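You operate a simulated robot arm through the tools that you are given. There is no shell and no other tool. Be economical: measure what you need, move in short steps, check, and stop when the job is done.

Carry out the task below with a simulated robot arm. There is one attempt and no reset: what you move stays moved.

TASK
Take the scanner and put it on the desk top.

It is judged by the outcome, as a careful person would: the job done as asked, and still so three seconds after it is handed in. It fails if anything else is knocked over, pushed out of place, dropped, spilled or broken.

THE ROBOT
A 7-joint arm with a two-finger parallel gripper, fixed in place. Base frame: the origin is at the foot of the arm, x ahead of it, y to its left, z up. Lengths are in cm, angles in degrees, forces in N, time in s.
Its first joint turns from -66.0 to 66.0 degrees. Payload 2.6 kg.
Tool frame: the origin (TCP) lies between the finger pads and is the grasp point; the fingertips stand 3 cm ahead of it; z points along the fingers, y is the line along which they close. The gripper opens to 9.4 cm. The fingers are 2.8 cm wide and 1 cm thick; the gripper's body (5 by 9.6 cm) begins 5.5 cm behind the TCP.
Orientation is that of the tool frame in the base frame, as [roll, pitch, yaw] about the fixed x, y, z axes, in that order (R = Rz(yaw) Ry(pitch) Rx(roll)). With the fingers straight down and closing along the base's y, the tool's x points along the base's -x, its y along +y and its z along -z.

THE INTERFACE
- The arm moves only by the tool arm_command. Its argument "targets" is a list of rows, each a list of 7 numbers: the shift along the tool's x, y, z in units of 400 mm (1.0 is 400 mm), then the turn, a rotation vector about the tool's x, y, z in units of 60 degrees (1.0 is 60 degrees), then the finger opening in cm, from 0 to 9.4. In form: [[x, y, z, ax, ay, az, fingers], ...]. A call has 1 to 8 rows; each row is the pose to reach, as a shift and turn from the pose commanded when the call began, along the tool's axes at that moment. A call with a number of a shift or a turn outside -1 to 1 is refused whole. A row lasts 0.2 s, in which the tool goes at most 5 cm and 8.6 degrees; a call with a longer step from one row to the next is refused whole, and so is a gripper value outside its range. A pose out of reach is approached as far as the arm can. The call stops where the force on the tool passes 40 N (or 10 N more than at its start, if that is more) or the arm is blocked; 0.2 s more then pass. The fingers move at their own pace (about 7.2 cm/s each) and stop on an object; they squeeze with about 25 N. The grip force told is the motor's: it shows also when the fingers shut on nothing. Time passes only in rows, and 0.2 s behind the last, so rows that repeat a pose let the fingers close. It gives the time, the measured TCP pose, the force on the tool (base axes), the opening and the grip force at its end, in the units of the frame above (readings bear some noise), and new pictures: "views" is both (left out), scene, wrist or none.
- Cameras (640 x 400 px; columns grow to the right, rows downward): "scene" is fixed at [-1.71, 43.45, 52.44]; the picture's right is [-1.00, -0.08, 0.00], its down [-0.07, 0.91, -0.40] and it looks along [0.03, -0.40, -0.91] (base axes); focal length 214 px, centre (320, 200). "wrist" rides on the gripper at [-3.7, 0, -5.8] in the tool frame; the picture's right is [0.00, -1.00, 0.00], its down [0.97, 0.00, -0.24] and it looks along [0.24, 0.00, 0.97] (tool axes); focal length 218 px, centre (320, 200).
- probe_pixels(camera, pixels): for up to 12 pixels [column, row] of the newest picture of that camera ("zoom" is the newest enlarged one), the place [x, y, z] in the base frame of the surface seen there, good to about 0.2 cm, but the place of the scene camera against the robot may be out by one fixed shift of up to 1.2 cm in any direction. No time passes.
- inspect(camera, box): a new picture of the part [left, top, right, bottom] of that camera's present view, enlarged. No time passes.
- finish_job(): hands the job in; it is judged then, once.

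Work in short steps. Measure before you move; look again where a grasp or a placing could have gone wrong, and mend it. You have 60 turns and 120 pictures in all, the two below and enlarged ones among them. Open the gripper and draw the arm clear of the work before you hand the job in, unless the task says otherwise; then end with one line.

The tools are called after "Request:" as name(argument=value, ...) on one line, values as JSON. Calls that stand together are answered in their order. arm_command: Moves the arm, as the interface text tells. Its arguments: {"type":"object","properties":{"targets":{"type":"array"},"views":{"type":"string","enum":["both","scene","wrist","none"]}},"required":["targets"]} The other tools are called the same way: probe_pixels (camera, pixels) gives the place of the surface under pixels of a picture; inspect (camera, box) takes an enlarged picture of a part of a camera's view; finish_job () hands the job in.

At the start:

```text
clock: 0.0
ee_pos: [31.26, -11.29, 33.72]
tool_rot: [-179.9, -0.1, -180.0]
ft_force: [-0.3, -0.2, 0.0]
width: 9.4
gripper_force: 0.0
```

scene: 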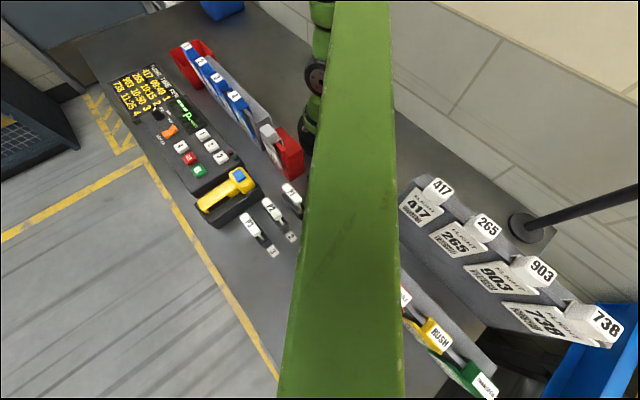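
wrist: 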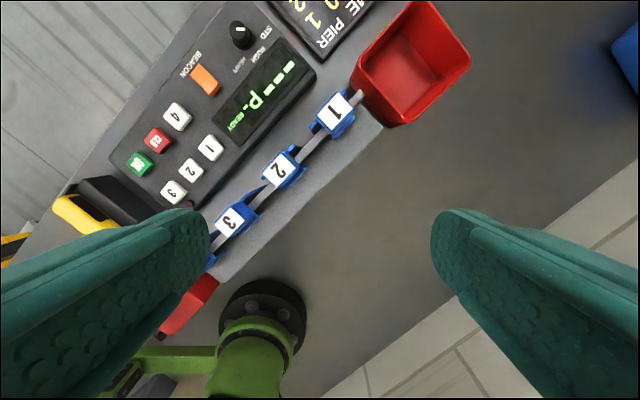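

The yellow scanner seems to sit in a dark cradle at scene (228,195). I enlarge it and probe around it.

Request:
inspect(camera="scene", box=[170, 140, 300, 260])

Request:
probe_pixels(camera="scene", pixels=[[238, 175], [225, 190], [208, 203], [205, 215], [220, 222], [255, 195], [262, 270], [245, 230], [268, 180], [250, 20], [130, 50], [240, 290]])

```text
3.33 times, centred on (235, 200) of scene
```

zoom: 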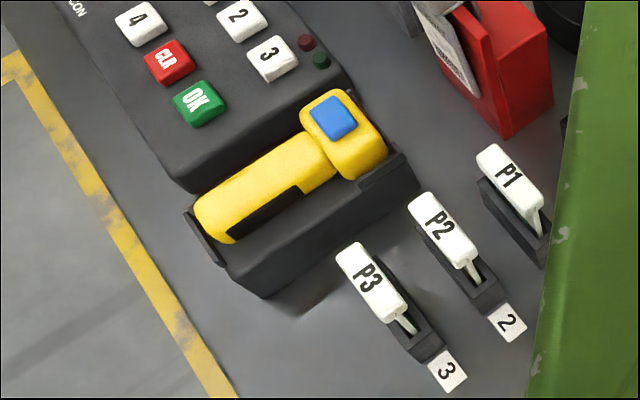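

```text
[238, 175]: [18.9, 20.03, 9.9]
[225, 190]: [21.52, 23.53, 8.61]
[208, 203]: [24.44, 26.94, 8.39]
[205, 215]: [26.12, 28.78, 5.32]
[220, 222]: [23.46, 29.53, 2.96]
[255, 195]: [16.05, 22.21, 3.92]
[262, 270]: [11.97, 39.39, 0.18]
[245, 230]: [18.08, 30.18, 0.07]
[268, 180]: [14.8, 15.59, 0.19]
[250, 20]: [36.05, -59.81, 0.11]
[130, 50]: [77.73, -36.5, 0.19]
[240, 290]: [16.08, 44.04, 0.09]
```

The scanner lies in the cradle, handle along roughly (24.4,26.9)→(18.9,20.0). The wrist picture shows an open grey desk area around (400,180); I probe it and some common marks to calibrate the scene camera.

Request:
probe_pixels(camera="wrist", pixels=[[400, 180], [480, 130], [380, 260], [550, 120], [200, 75], [141, 163], [173, 192], [333, 112], [280, 170], [80, 215], [30, 100], [262, 300]])

Request:
probe_pixels(camera="scene", pixels=[[170, 130], [199, 170], [221, 157], [188, 46], [199, 62], [60, 220], [200, 260], [150, 170], [270, 60], [290, 100], [232, 245], [420, 240]])

```text
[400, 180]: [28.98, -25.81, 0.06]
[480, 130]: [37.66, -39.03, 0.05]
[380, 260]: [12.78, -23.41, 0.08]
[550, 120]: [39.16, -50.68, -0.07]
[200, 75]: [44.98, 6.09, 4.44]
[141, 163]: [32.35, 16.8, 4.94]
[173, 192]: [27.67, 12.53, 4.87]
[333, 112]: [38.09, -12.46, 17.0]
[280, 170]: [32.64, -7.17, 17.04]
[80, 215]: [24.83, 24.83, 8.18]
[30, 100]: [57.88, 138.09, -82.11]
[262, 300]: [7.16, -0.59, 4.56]
```

```text
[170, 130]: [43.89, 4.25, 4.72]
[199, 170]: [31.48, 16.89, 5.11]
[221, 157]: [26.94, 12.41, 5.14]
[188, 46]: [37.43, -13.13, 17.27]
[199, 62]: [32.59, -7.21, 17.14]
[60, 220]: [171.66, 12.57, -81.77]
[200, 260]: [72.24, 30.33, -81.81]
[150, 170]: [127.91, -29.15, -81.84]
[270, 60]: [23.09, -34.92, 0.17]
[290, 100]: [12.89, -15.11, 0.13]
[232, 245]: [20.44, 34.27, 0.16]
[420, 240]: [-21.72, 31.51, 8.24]
```

Desk is at z≈0.06; scene camera needs about (+0.8, 0, -0.2) to match the robot. The area around (29,-26) is free. I move above the scanner, high, turning 51° to align with it.

Request:
arm_command(targets=[[0.026, 0.113, 0.018, 0, 0, -0.106, 9.4], [0.052, 0.227, 0.036, 0, 0, -0.2125, 9.4], [0.078, 0.34, 0.053, 0, 0, -0.319, 9.4], [0.104, 0.454, 0.071, 0, 0, -0.425, 9.4], [0.13, 0.567, 0.089, 0, 0, -0.531, 9.4], [0.156, 0.68, 0.107, 0, 0, -0.6375, 9.4], [0.182, 0.794, 0.125, 0, 0, -0.744, 9.4], [0.2075, 0.9075, 0.1425, 0, 0, -0.85, 9.4]], views="both")

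```text
clock: 1.8
ee_pos: [22.97, 24.72, 28.21]
tool_rot: [-180.0, 0.0, -128.8]
ft_force: [0.4, 0.2, 0.5]
width: 9.38
gripper_force: 0.1
```

scene: 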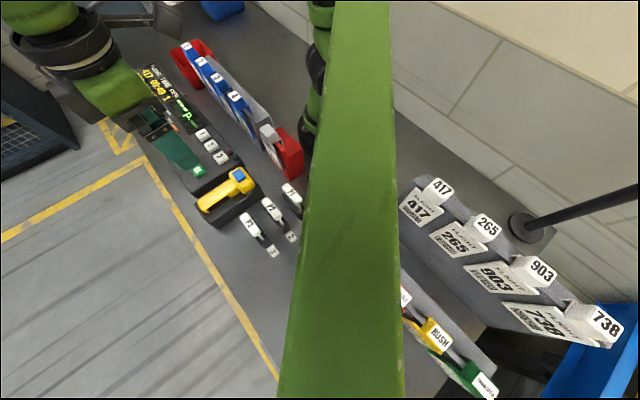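
wrist: 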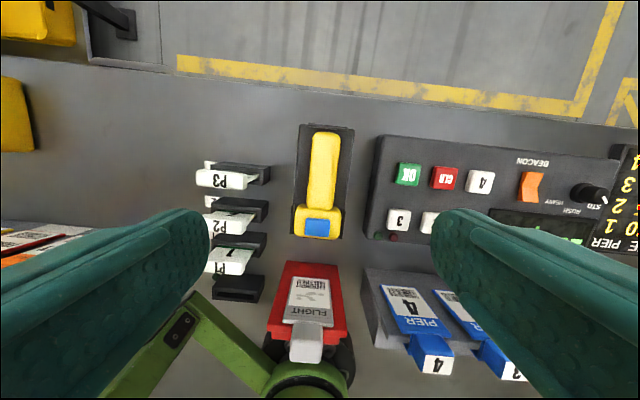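

The scanner is aligned in the wrist view at (320,185), slightly tilted. I enlarge and probe it.

Request:
inspect(camera="wrist", box=[265, 110, 385, 250])

Request:
probe_pixels(camera="wrist", pixels=[[325, 140], [323, 165], [321, 195], [318, 227], [311, 165], [335, 165], [298, 218], [338, 222], [304, 150], [346, 150], [285, 170], [362, 170]])

```text
2.86 times, centred on (325, 180) of wrist
```

zoom: 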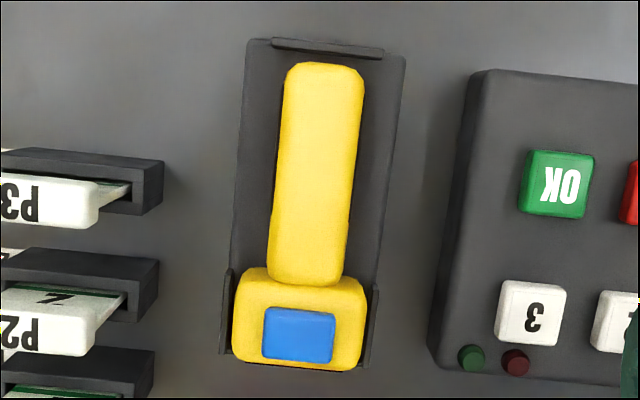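

```text
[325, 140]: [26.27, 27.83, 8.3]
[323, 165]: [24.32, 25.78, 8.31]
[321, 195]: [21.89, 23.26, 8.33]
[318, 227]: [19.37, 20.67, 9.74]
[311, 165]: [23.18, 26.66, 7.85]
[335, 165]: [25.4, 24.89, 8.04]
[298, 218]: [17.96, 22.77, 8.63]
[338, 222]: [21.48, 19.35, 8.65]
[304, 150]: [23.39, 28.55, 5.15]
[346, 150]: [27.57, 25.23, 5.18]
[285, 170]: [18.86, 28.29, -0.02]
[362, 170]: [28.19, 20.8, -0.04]
```

Handle: top z 8.3, cradle floor z 5.17, axis at ~46.7°, grip point about (22.6,24.0). I check the height of the red holder and levers near the arm's path before descending.

Request:
probe_pixels(camera="wrist", pixels=[[306, 265], [310, 290], [306, 345], [306, 328], [285, 310], [405, 300], [432, 350], [230, 178], [235, 260], [200, 310], [320, 126], [230, 220]])

```text
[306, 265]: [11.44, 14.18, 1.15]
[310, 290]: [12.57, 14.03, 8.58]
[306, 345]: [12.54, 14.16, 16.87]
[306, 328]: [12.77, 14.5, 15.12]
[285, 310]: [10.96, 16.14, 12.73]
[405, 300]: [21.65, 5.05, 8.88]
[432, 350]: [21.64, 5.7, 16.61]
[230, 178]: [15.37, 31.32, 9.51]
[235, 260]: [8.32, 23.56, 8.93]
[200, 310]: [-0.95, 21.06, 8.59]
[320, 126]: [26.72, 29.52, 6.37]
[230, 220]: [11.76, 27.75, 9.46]
```

All obstacles stay clear of the gripper at the grasp pose. I align yaw and go down to z≈13.5, then check.

Request:
arm_command(targets=[[0.0058, -0.0018, 0.09, 0, 0, 0.02, 9.4], [0.0116, -0.0036, 0.18, 0, 0, 0.04, 9.4], [0.0173, -0.0054, 0.27, 0, 0, 0.06, 9.4], [0.0231, -0.0072, 0.3625, 0, 0, 0.073, 9.4], [0.0231, -0.0072, 0.3625, 0, 0, 0.073, 9.4]], views="wrist")

```text
clock: 3.0
ee_pos: [22.53, 24.19, 13.5]
tool_rot: [-180.0, -0.1, -133.5]
ft_force: [-0.7, -0.2, 0.8]
width: 9.38
gripper_force: 0.1
```

wrist: 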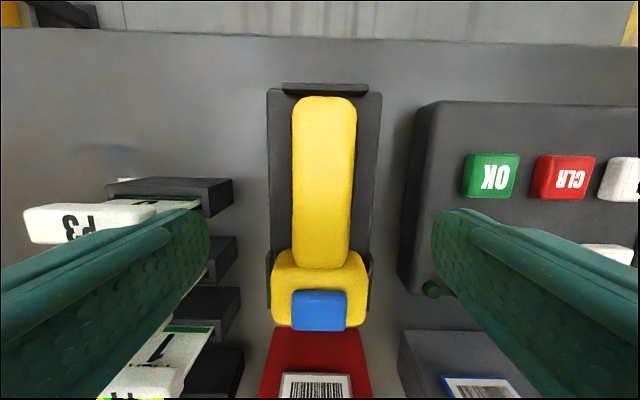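

Aligned; the handle is centred near column 323 between the fingers. To stay clear of lever P3, I narrow to 6 cm first, then check the grip location.

Request:
arm_command(targets=[[0, 0, 0, 0, 0, 0, 6.0], [0, 0, 0, 0, 0, 0, 6.0]], views="wrist")

Request:
probe_pixels(camera="wrist", pixels=[[325, 105], [323, 180], [321, 235], [321, 250], [298, 210], [346, 210], [230, 190], [320, 275], [268, 262], [321, 264], [325, 88], [377, 150]])

```text
clock: 3.6
ee_pos: [22.61, 24.03, 13.55]
tool_rot: [180.0, 0.0, -133.4]
ft_force: [1.4, 0.1, -0.9]
width: 6.01
gripper_force: 0.1
```

wrist: 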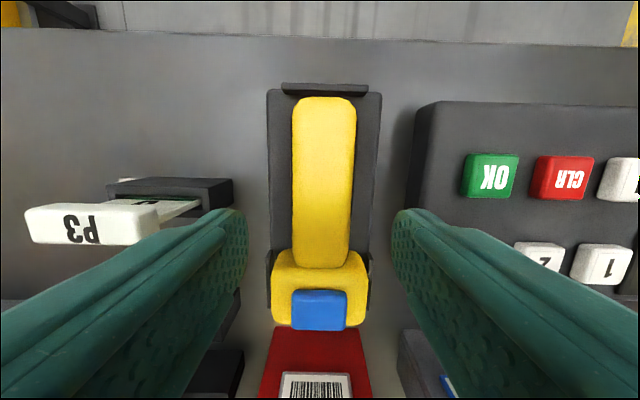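

```text
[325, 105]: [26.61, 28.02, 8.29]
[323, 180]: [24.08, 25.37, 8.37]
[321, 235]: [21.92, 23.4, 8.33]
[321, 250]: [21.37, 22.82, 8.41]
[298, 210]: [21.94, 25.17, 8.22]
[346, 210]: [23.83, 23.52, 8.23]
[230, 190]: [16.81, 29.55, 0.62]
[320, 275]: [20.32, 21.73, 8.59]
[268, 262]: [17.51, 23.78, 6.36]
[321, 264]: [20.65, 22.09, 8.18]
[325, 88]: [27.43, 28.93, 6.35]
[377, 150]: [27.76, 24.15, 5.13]
```

Grip point is centred on the handle and 2.6 cm from the head. I descend 5 cm (tips 0.35 cm above the cradle floor) and close.

Request:
arm_command(targets=[[0, 0, 0.06, 0, 0, 0, 6.0], [0, 0, 0.11, 0, 0, 0, 6.0], [0, 0, 0.124, 0, 0, 0, 6.0], [0, 0, 0.124, 0, 0, 0, 6.0], [0, 0, 0.124, 0, 0, 0, 1.5], [0, 0, 0.124, 0, 0, 0, 1.5], [0, 0, 0.124, 0, 0, 0, 1.5], [0, 0, 0.124, 0, 0, 0, 1.5]], views="both")

```text
clock: 5.4
ee_pos: [22.6, 24.05, 8.54]
tool_rot: [180.0, 0.0, -133.4]
ft_force: [-0.5, -0.2, -0.6]
width: 3.83
gripper_force: 24.7
```

scene: 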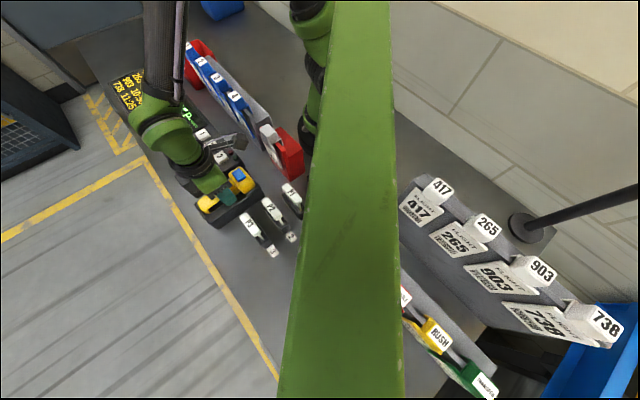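
wrist: 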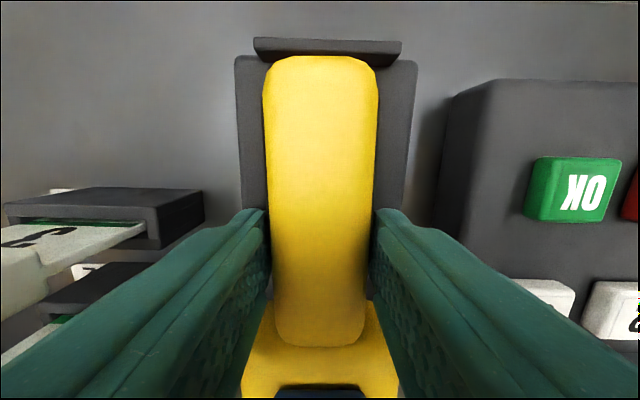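

Gripped at 3.83 cm width with 24.7 N. I lift straight up 6 cm in small steps.

Request:
arm_command(targets=[[0, 0, -0.02, 0, 0, 0, 1.5], [0, 0, -0.05, 0, 0, 0, 1.5], [0, 0, -0.1, 0, 0, 0, 1.5], [0, 0, -0.15, 0, 0, 0, 1.5], [0, 0, -0.15, 0, 0, 0, 1.5]], views="both")

```text
clock: 6.6
ee_pos: [22.6, 24.06, 14.46]
tool_rot: [180.0, 0.1, -133.5]
ft_force: [0.0, -0.7, 0.1]
width: 1.5
gripper_force: 0.0
```

scene: 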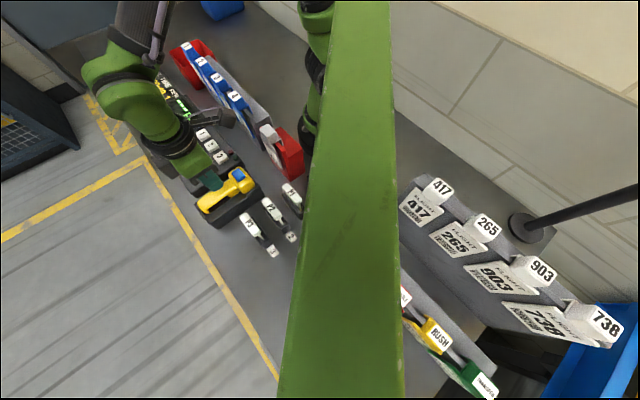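
wrist: 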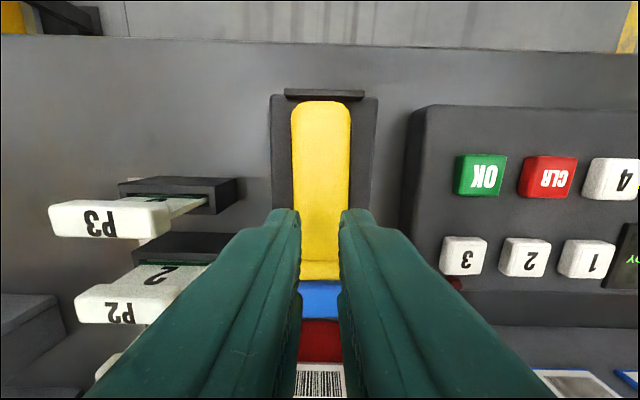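

The fingers slipped off: opening is 1.5 with no force, and the scanner remains in the cradle. I look closely for a retaining feature before retrying.

Request:
inspect(camera="wrist", box=[250, 75, 400, 215])

Request:
inspect(camera="scene", box=[185, 155, 270, 235])

Request:
probe_pixels(camera="wrist", pixels=[[324, 94], [324, 100], [322, 106], [322, 120], [322, 180], [322, 240], [294, 140], [292, 160], [291, 180], [290, 180], [288, 180], [348, 180]])

```text
2.86 times, centred on (325, 145) of wrist
```

zoom: 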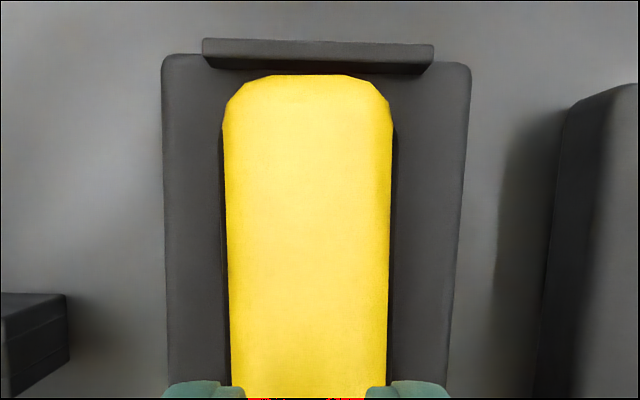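

```text
5.00 times, centred on (228, 195) of scene
```

zoom: 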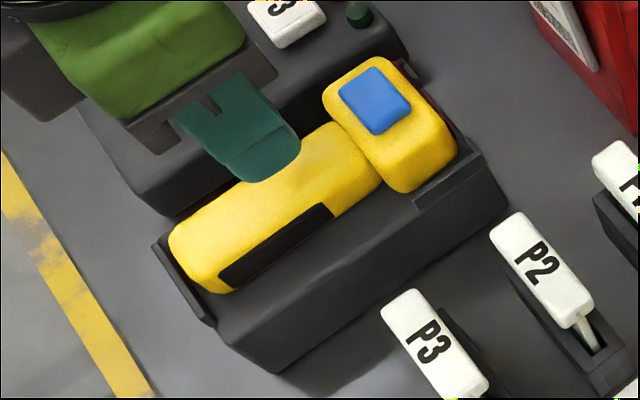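

```text
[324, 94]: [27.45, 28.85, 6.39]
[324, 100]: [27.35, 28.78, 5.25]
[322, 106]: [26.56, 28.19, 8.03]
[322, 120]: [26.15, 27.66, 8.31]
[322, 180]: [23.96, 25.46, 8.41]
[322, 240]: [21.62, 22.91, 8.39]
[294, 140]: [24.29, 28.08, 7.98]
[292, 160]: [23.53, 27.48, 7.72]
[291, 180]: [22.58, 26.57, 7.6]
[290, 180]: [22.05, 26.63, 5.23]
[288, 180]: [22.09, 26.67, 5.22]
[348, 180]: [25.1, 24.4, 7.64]
```

Nothing visibly latches it: the lip is in front of the handle end. I retry with tips a bit deeper and lift only slightly, watching grip and force.

Request:
arm_command(targets=[[0, 0, 0, 0, 0, 0, 6.0], [0, 0, 0, 0, 0, 0, 6.0], [0, 0, 0.06, 0, 0, 0, 6.0], [0, 0, 0.12, 0, 0, 0, 6.0], [0, 0, 0.153, 0, 0, 0, 6.0], [0, 0, 0.153, 0, 0, 0, 6.0], [0, 0, 0.153, 0, 0, 0, 6.0]], views="none")

Request:
arm_command(targets=[[0, 0, 0, 0, 0, 0, 0], [0, 0, 0, 0, 0, 0, 0], [0, 0, 0, 0, 0, 0, 0], [0, 0, 0, 0, 0, 0, 0], [0, 0, -0.006, 0, 0, 0, 0], [0, 0, -0.012, 0, 0, 0, 0]], views="wrist")

```text
clock: 8.2
ee_pos: [22.51, 24.08, 8.46]
tool_rot: [180.0, 0.0, -133.5]
ft_force: [-0.7, 0.5, -0.7]
width: 6.01
gripper_force: 0.1
```

```text
clock: 9.6
ee_pos: [22.67, 24.17, 8.85]
tool_rot: [-179.9, 0.0, -133.4]
ft_force: [-0.6, 0.8, -3.5]
width: 3.82
gripper_force: 24.9
```

wrist: 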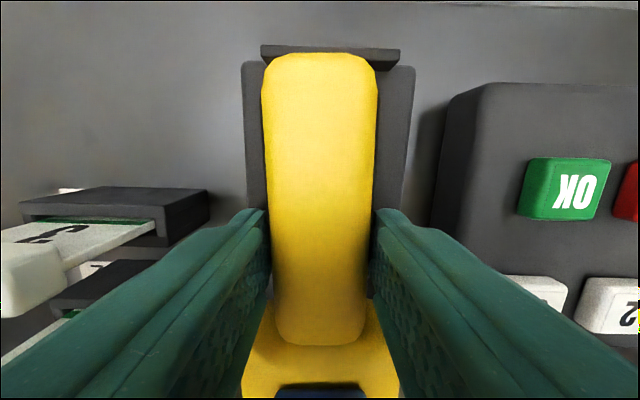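

It lifts now: the handle end has risen over the lip, 3.5 N load, grip 24.9 N. I continue slowly.

Request:
arm_command(targets=[[0, 0, -0.01, 0, 0, 0, 0], [0, 0, -0.02, 0, 0, 0, 0], [0, 0, -0.03, 0, 0, 0, 0], [0, 0, -0.03, 0, 0, 0, 0]], views="both")

```text
clock: 10.6
ee_pos: [22.59, 24.09, 10.1]
tool_rot: [-180.0, 0.0, -133.4]
ft_force: [-1.0, 0.3, -2.1]
width: 3.79
gripper_force: 24.8
```

scene: 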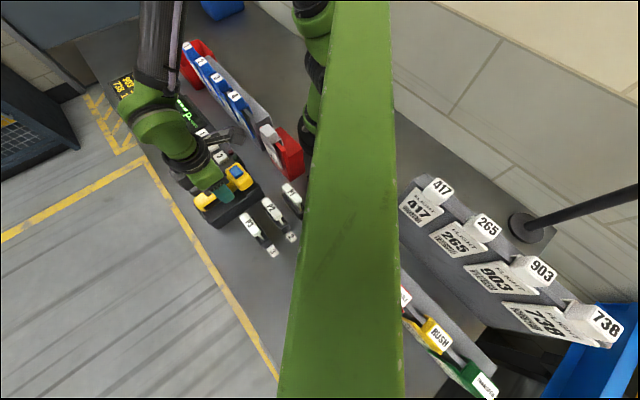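
wrist: 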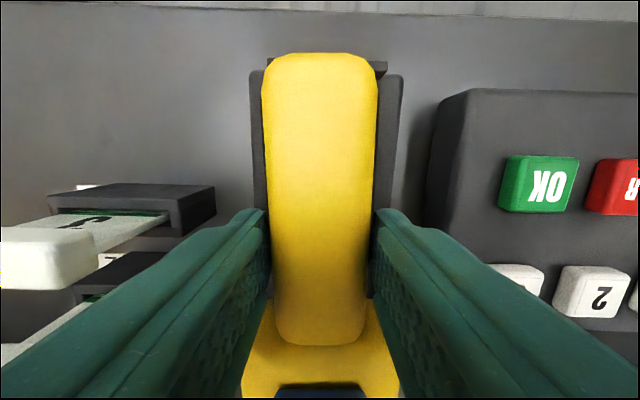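

Grip holding. Since it slipped before, I hold here for a second and check for creep before going further.

Request:
arm_command(targets=[[0, 0, 0, 0, 0, 0, 0], [0, 0, 0, 0, 0, 0, 0], [0, 0, 0, 0, 0, 0, 0], [0, 0, 0, 0, 0, 0, 0], [0, 0, 0, 0, 0, 0, 0], [0, 0, 0, 0, 0, 0, 0], [0, 0, 0, 0, 0, 0, 0]], views="wrist")

Request:
inspect(camera="scene", box=[185, 145, 270, 235])

```text
clock: 12.2
ee_pos: [22.58, 24.14, 10.09]
tool_rot: [-180.0, 0.0, -133.3]
ft_force: [0.1, -0.8, -1.7]
width: 3.81
gripper_force: 24.6
```

wrist: 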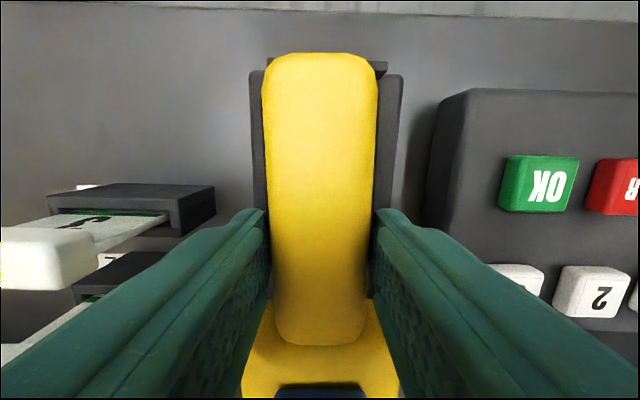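

```text
4.44 times, centred on (228, 190) of scene
```

zoom: 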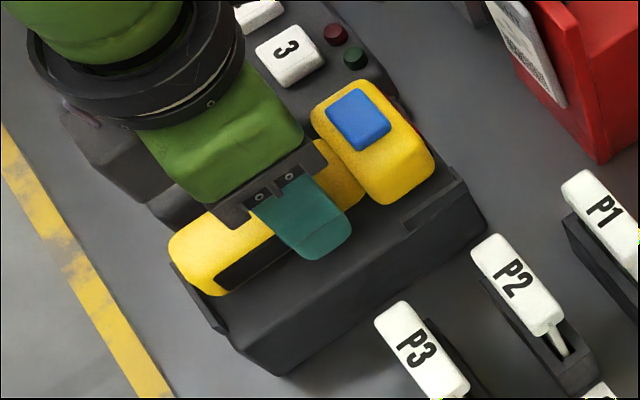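

Stable, no creep. I raise gently to z≈14 over the cradle.

Request:
arm_command(targets=[[0, 0, -0.012, 0, 0, 0, 0], [0, 0, -0.026, 0, 0, 0, 0], [0, 0, -0.04, 0, 0, 0, 0], [0, 0, -0.055, 0, 0, 0, 0], [0, 0, -0.07, 0, 0, 0, 0], [0, 0, -0.085, 0, 0, 0, 0], [0, 0, -0.1, 0, 0, 0, 0]], views="wrist")

```text
clock: 13.8
ee_pos: [22.58, 24.08, 14.09]
tool_rot: [-180.0, 0.0, -133.4]
ft_force: [-0.3, 0.7, -2.8]
width: 3.83
gripper_force: 25.0
```

wrist: 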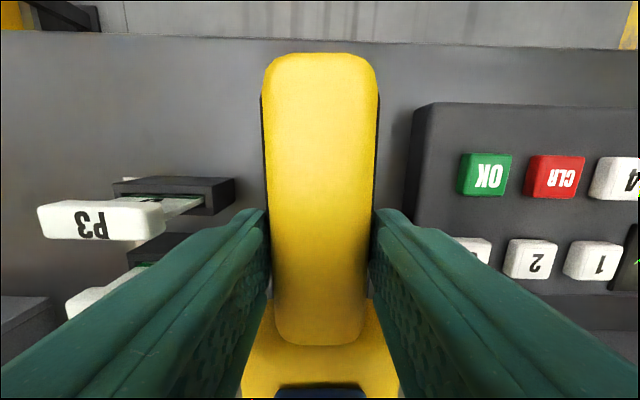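

Held firmly. I raise to z≈24 so that the load clears the 17 cm tags.

Request:
arm_command(targets=[[0, 0, -0.02, 0, 0, 0, 0], [0, 0, -0.05, 0, 0, 0, 0], [0, 0, -0.09, 0, 0, 0, 0], [0, 0, -0.13, 0, 0, 0, 0], [0, 0, -0.17, 0, 0, 0, 0], [0, 0, -0.21, 0, 0, 0, 0], [0, 0, -0.235, 0, 0, 0, 0], [0, 0, -0.25, 0, 0, 0, 0]], views="wrist")

```text
clock: 15.6
ee_pos: [22.58, 24.15, 24.07]
tool_rot: [180.0, 0.0, -133.3]
ft_force: [0.3, -0.5, -2.3]
width: 3.83
gripper_force: 24.6
```

wrist: 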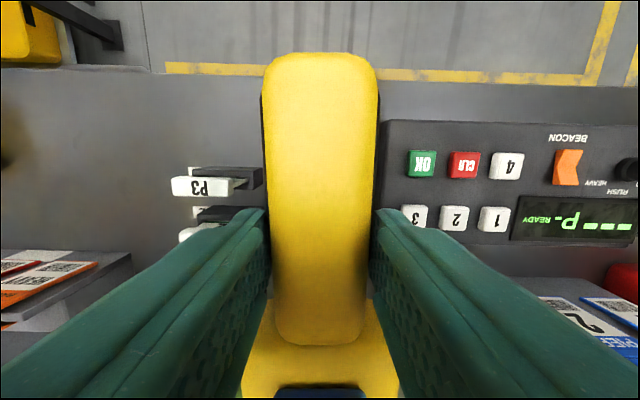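

Holding at 3.83 cm. I swing the first quarter towards the free area, with smooth ramps.

Request:
arm_command(targets=[[0.009, -0.017, 0, 0, 0, 0.023, 0], [0.026, -0.051, 0, 0, 0, 0.07, 0], [0.049, -0.093, 0, 0, 0, 0.128, 0], [0.074, -0.142, 0, 0, 0, 0.194, 0], [0.098, -0.19, 0, 0, 0, 0.26, 0], [0.121, -0.232, 0, 0, 0, 0.318, 0], [0.138, -0.266, 0, 0, 0, 0.365, 0], [0.147, -0.283, 0, 0, 0, 0.388, 0]], views="wrist")

```text
clock: 17.4
ee_pos: [26.84, 11.87, 24.13]
tool_rot: [-180.0, 0.1, -156.8]
ft_force: [0.2, -0.2, -2.1]
width: 3.8
gripper_force: 24.6
```

wrist: 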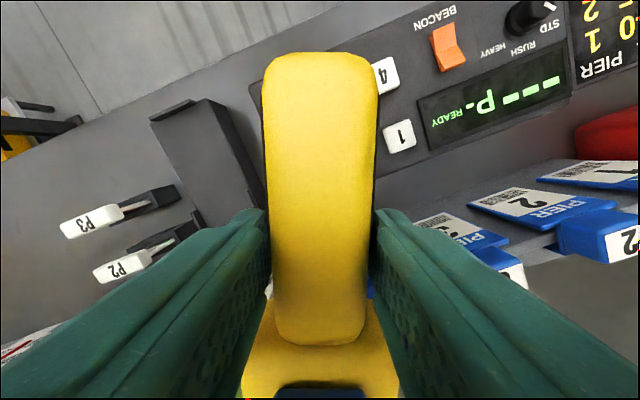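

Still held. Next quarter, to (31,0).

Request:
arm_command(targets=[[0.001, -0.019, 0, 0, 0, 0.023, 0], [0.004, -0.057, 0, 0, 0, 0.07, 0], [0.007, -0.104, 0, 0, 0, 0.128, 0], [0.01, -0.157, 0, 0, 0, 0.194, 0], [0.014, -0.21, 0, 0, 0, 0.26, 0], [0.017, -0.257, 0, 0, 0, 0.318, 0], [0.02, -0.295, 0, 0, 0, 0.365, 0], [0.021, -0.314, 0, 0, 0, 0.388, 0]], views="wrist")

```text
clock: 19.2
ee_pos: [30.94, 0.02, 24.11]
tool_rot: [-179.9, 0.0, -180.0]
ft_force: [-0.3, -0.6, -3.5]
width: 3.82
gripper_force: 25.3
```

wrist: 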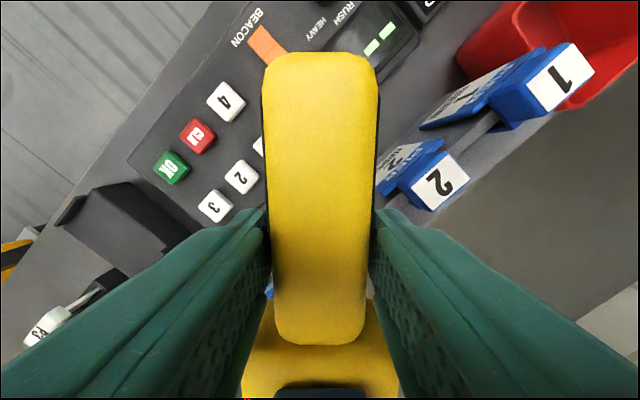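

Next quarter, to about (31.2,-13).

Request:
arm_command(targets=[[0, -0.02, 0, 0, 0, 0.021, 0], [-0.001, -0.059, 0, 0, 0, 0.063, 0], [-0.002, -0.107, 0, 0, 0, 0.116, 0], [-0.004, -0.163, 0, 0, 0, 0.175, 0], [-0.005, -0.218, 0, 0, 0, 0.235, 0], [-0.006, -0.267, 0, 0, 0, 0.287, 0], [-0.007, -0.306, 0, 0, 0, 0.329, 0], [-0.0075, -0.325, 0, 0, 0, 0.35, 0]], views="wrist")

```text
clock: 21.0
ee_pos: [31.37, -12.78, 24.1]
tool_rot: [-180.0, 0.0, 159.1]
ft_force: [0.0, -0.7, -3.0]
width: 3.8
gripper_force: 24.9
```

wrist: 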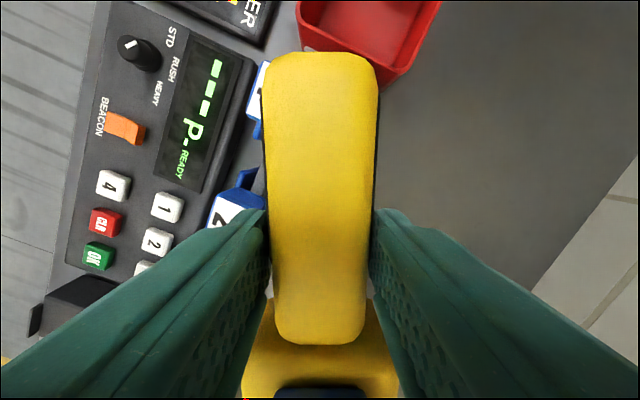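

Last quarter, to about (29,-27), over open desk.

Request:
arm_command(targets=[[-0.004, -0.021, 0, 0, 0, 0.021, 0], [-0.013, -0.062, 0, 0, 0, 0.063, 0], [-0.024, -0.115, 0, 0, 0, 0.116, 0], [-0.037, -0.174, 0, 0, 0, 0.175, 0], [-0.05, -0.232, 0, 0, 0, 0.235, 0], [-0.061, -0.285, 0, 0, 0, 0.287, 0], [-0.07, -0.326, 0, 0, 0, 0.329, 0], [-0.074, -0.347, 0, 0, 0, 0.35, 0]], views="both")

Request:
probe_pixels(camera="wrist", pixels=[[230, 100], [400, 100], [240, 180], [400, 180], [320, 30], [200, 190], [440, 190], [150, 150], [500, 150], [320, 330], [320, 60], [320, 10]])

```text
clock: 22.8
ee_pos: [29.14, -26.88, 24.08]
tool_rot: [-180.0, 0.0, 138.0]
ft_force: [-0.1, 0.0, -2.8]
width: 3.84
gripper_force: 25.0
```

scene: 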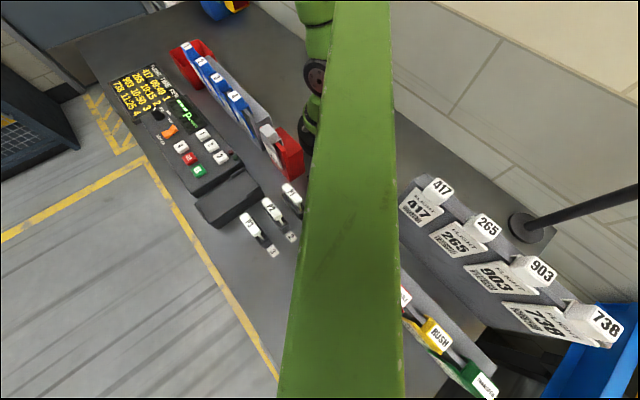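
wrist: 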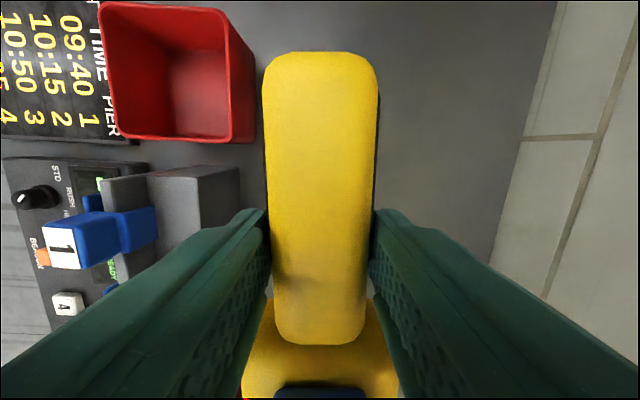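

```text
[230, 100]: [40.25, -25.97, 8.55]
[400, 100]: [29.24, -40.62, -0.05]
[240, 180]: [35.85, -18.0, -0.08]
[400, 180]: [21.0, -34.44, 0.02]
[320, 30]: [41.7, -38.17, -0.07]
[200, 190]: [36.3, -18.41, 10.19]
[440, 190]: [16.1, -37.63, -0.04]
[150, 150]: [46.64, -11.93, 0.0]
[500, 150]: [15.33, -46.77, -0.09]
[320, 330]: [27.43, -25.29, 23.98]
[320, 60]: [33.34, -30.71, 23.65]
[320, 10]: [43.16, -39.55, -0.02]
```

The spot below is bare desk (z≈0); the red bin and rack lie to the left. I shift 3 cm further away from them and lower to TCP z≈6.

Request:
arm_command(targets=[[0, -0.015, 0.02, 0, 0, 0, 0], [0, -0.04, 0.07, 0, 0, 0, 0], [0, -0.065, 0.14, 0, 0, 0, 0], [0, -0.075, 0.22, 0, 0, 0, 0], [0, -0.075, 0.3, 0, 0, 0, 0], [0, -0.075, 0.37, 0, 0, 0, 0], [0, -0.075, 0.42, 0, 0, 0, 0], [0, -0.075, 0.45, 0, 0, 0, 0]], views="wrist")

```text
clock: 24.6
ee_pos: [27.09, -28.96, 5.94]
tool_rot: [-180.0, 0.0, 138.0]
ft_force: [0.4, 0.9, -2.2]
width: 3.8
gripper_force: 24.9
```

wrist: 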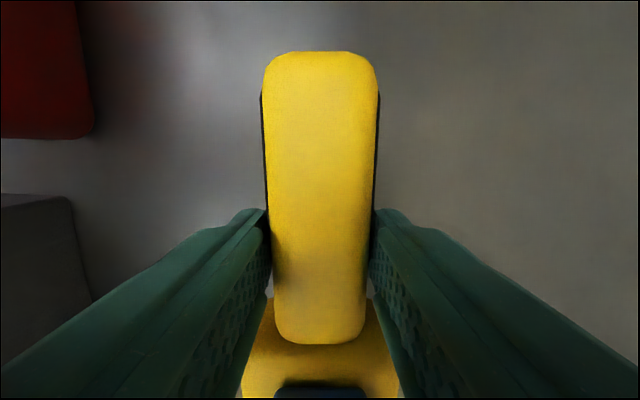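

Clear below. I lower the last 2.5 cm slowly towards contact at TCP z≈3.35.

Request:
arm_command(targets=[[0, 0, 0.015, 0, 0, 0, 0], [0, 0, 0.03, 0, 0, 0, 0], [0, 0, 0.043, 0, 0, 0, 0], [0, 0, 0.054, 0, 0, 0, 0], [0, 0, 0.061, 0, 0, 0, 0], [0, 0, 0.064, 0, 0, 0, 0], [0, 0, 0.064, 0, 0, 0, 0]], views="wrist")

```text
clock: 26.2
ee_pos: [27.1, -29.09, 3.53]
tool_rot: [-180.0, 0.0, 138.1]
ft_force: [-0.2, 0.3, -1.6]
width: 3.8
gripper_force: 24.5
```

wrist: 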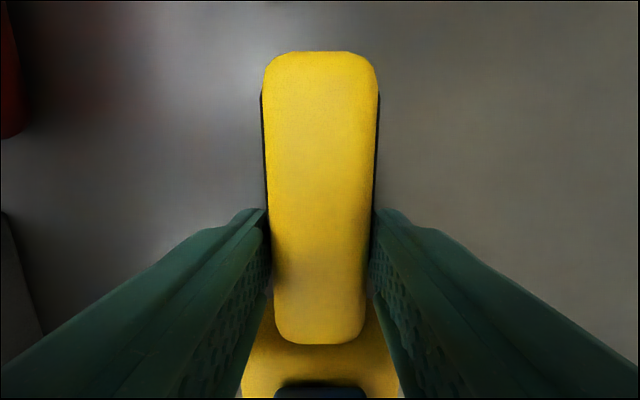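

Not yet touching (load still about -2 N). I go a further 0.3 cm in tiny steps.

Request:
arm_command(targets=[[0, 0, 0.002, 0, 0, 0, 0], [0, 0, 0.004, 0, 0, 0, 0], [0, 0, 0.006, 0, 0, 0, 0], [0, 0, 0.007, 0, 0, 0, 0]], views="none")

```text
clock: 27.2
ee_pos: [27.25, -29.12, 3.3]
tool_rot: [179.8, 0.1, 138.0]
ft_force: [-3.6, 5.0, 16.4]
width: 3.81
gripper_force: 25.1
```

Contact (16 N up). I ease up 0.1 cm and open gently to 6.5 cm.

Request:
arm_command(targets=[[0, 0, -0.002, 0, 0, 0, 0], [0, 0, -0.002, 0, 0, 0, 4.2], [0, 0, -0.002, 0, 0, 0, 5.0], [0, 0, -0.002, 0, 0, 0, 6.5], [0, 0, -0.002, 0, 0, 0, 6.5], [0, 0, -0.002, 0, 0, 0, 6.5]], views="wrist")

```text
clock: 28.6
ee_pos: [27.18, -29.01, 3.4]
tool_rot: [180.0, 0.1, 138.2]
ft_force: [-0.5, 0.5, 0.0]
width: 6.51
gripper_force: 0.1
```

wrist: 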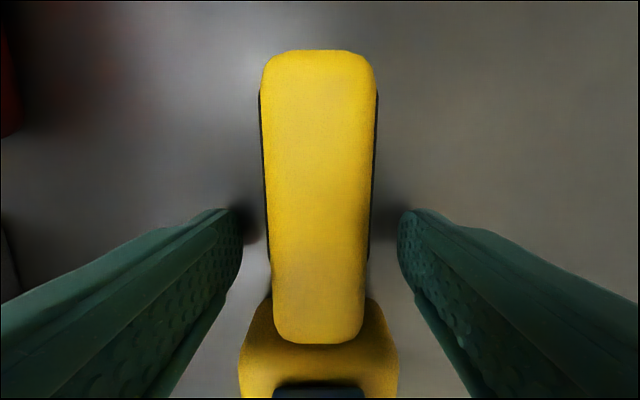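

Released and lying flat. I retreat straight up 20 cm.

Request:
arm_command(targets=[[0, 0, -0.03, 0, 0, 0, 6.5], [0, 0, -0.08, 0, 0, 0, 6.5], [0, 0, -0.16, 0, 0, 0, 6.5], [0, 0, -0.25, 0, 0, 0, 6.5], [0, 0, -0.34, 0, 0, 0, 6.5], [0, 0, -0.43, 0, 0, 0, 6.5], [0, 0, -0.5, 0, 0, 0, 6.5], [0, 0, -0.5, 0, 0, 0, 6.5]], views="both")

Request:
probe_pixels(camera="wrist", pixels=[[320, 150], [320, 170], [320, 190], [320, 210], [320, 225], [280, 180], [370, 180]])

```text
clock: 30.4
ee_pos: [27.08, -29.08, 23.36]
tool_rot: [180.0, -0.1, 138.1]
ft_force: [0.2, -0.2, -0.3]
width: 6.5
gripper_force: 0.1
```

scene: 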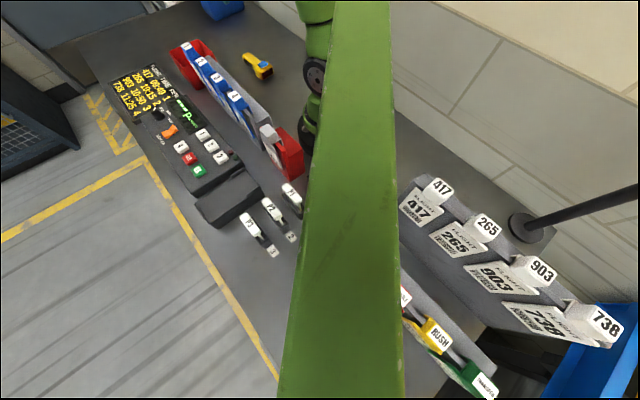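
wrist: 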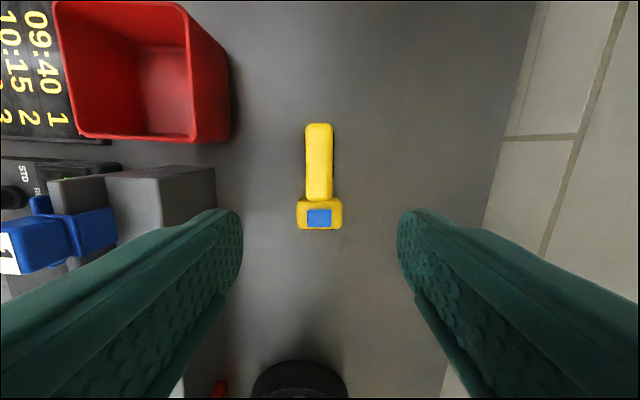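

```text
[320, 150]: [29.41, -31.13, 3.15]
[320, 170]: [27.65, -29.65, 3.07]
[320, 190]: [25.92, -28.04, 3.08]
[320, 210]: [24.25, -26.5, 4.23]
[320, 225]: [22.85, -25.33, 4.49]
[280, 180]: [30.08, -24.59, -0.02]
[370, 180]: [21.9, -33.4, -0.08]
```

The scanner lies flat on the desk (handle top z≈3.1 above desk at 0), and everything else is in place. The arm is clear, so I hand it in.

Request:
finish_job()

```text
The job is handed in.
```

The scanner is lying flat on the open desk top at about (27, -29), and nothing else was moved. The first grip slipped while lifting, with the scanner staying in its cradle; the second grip held.
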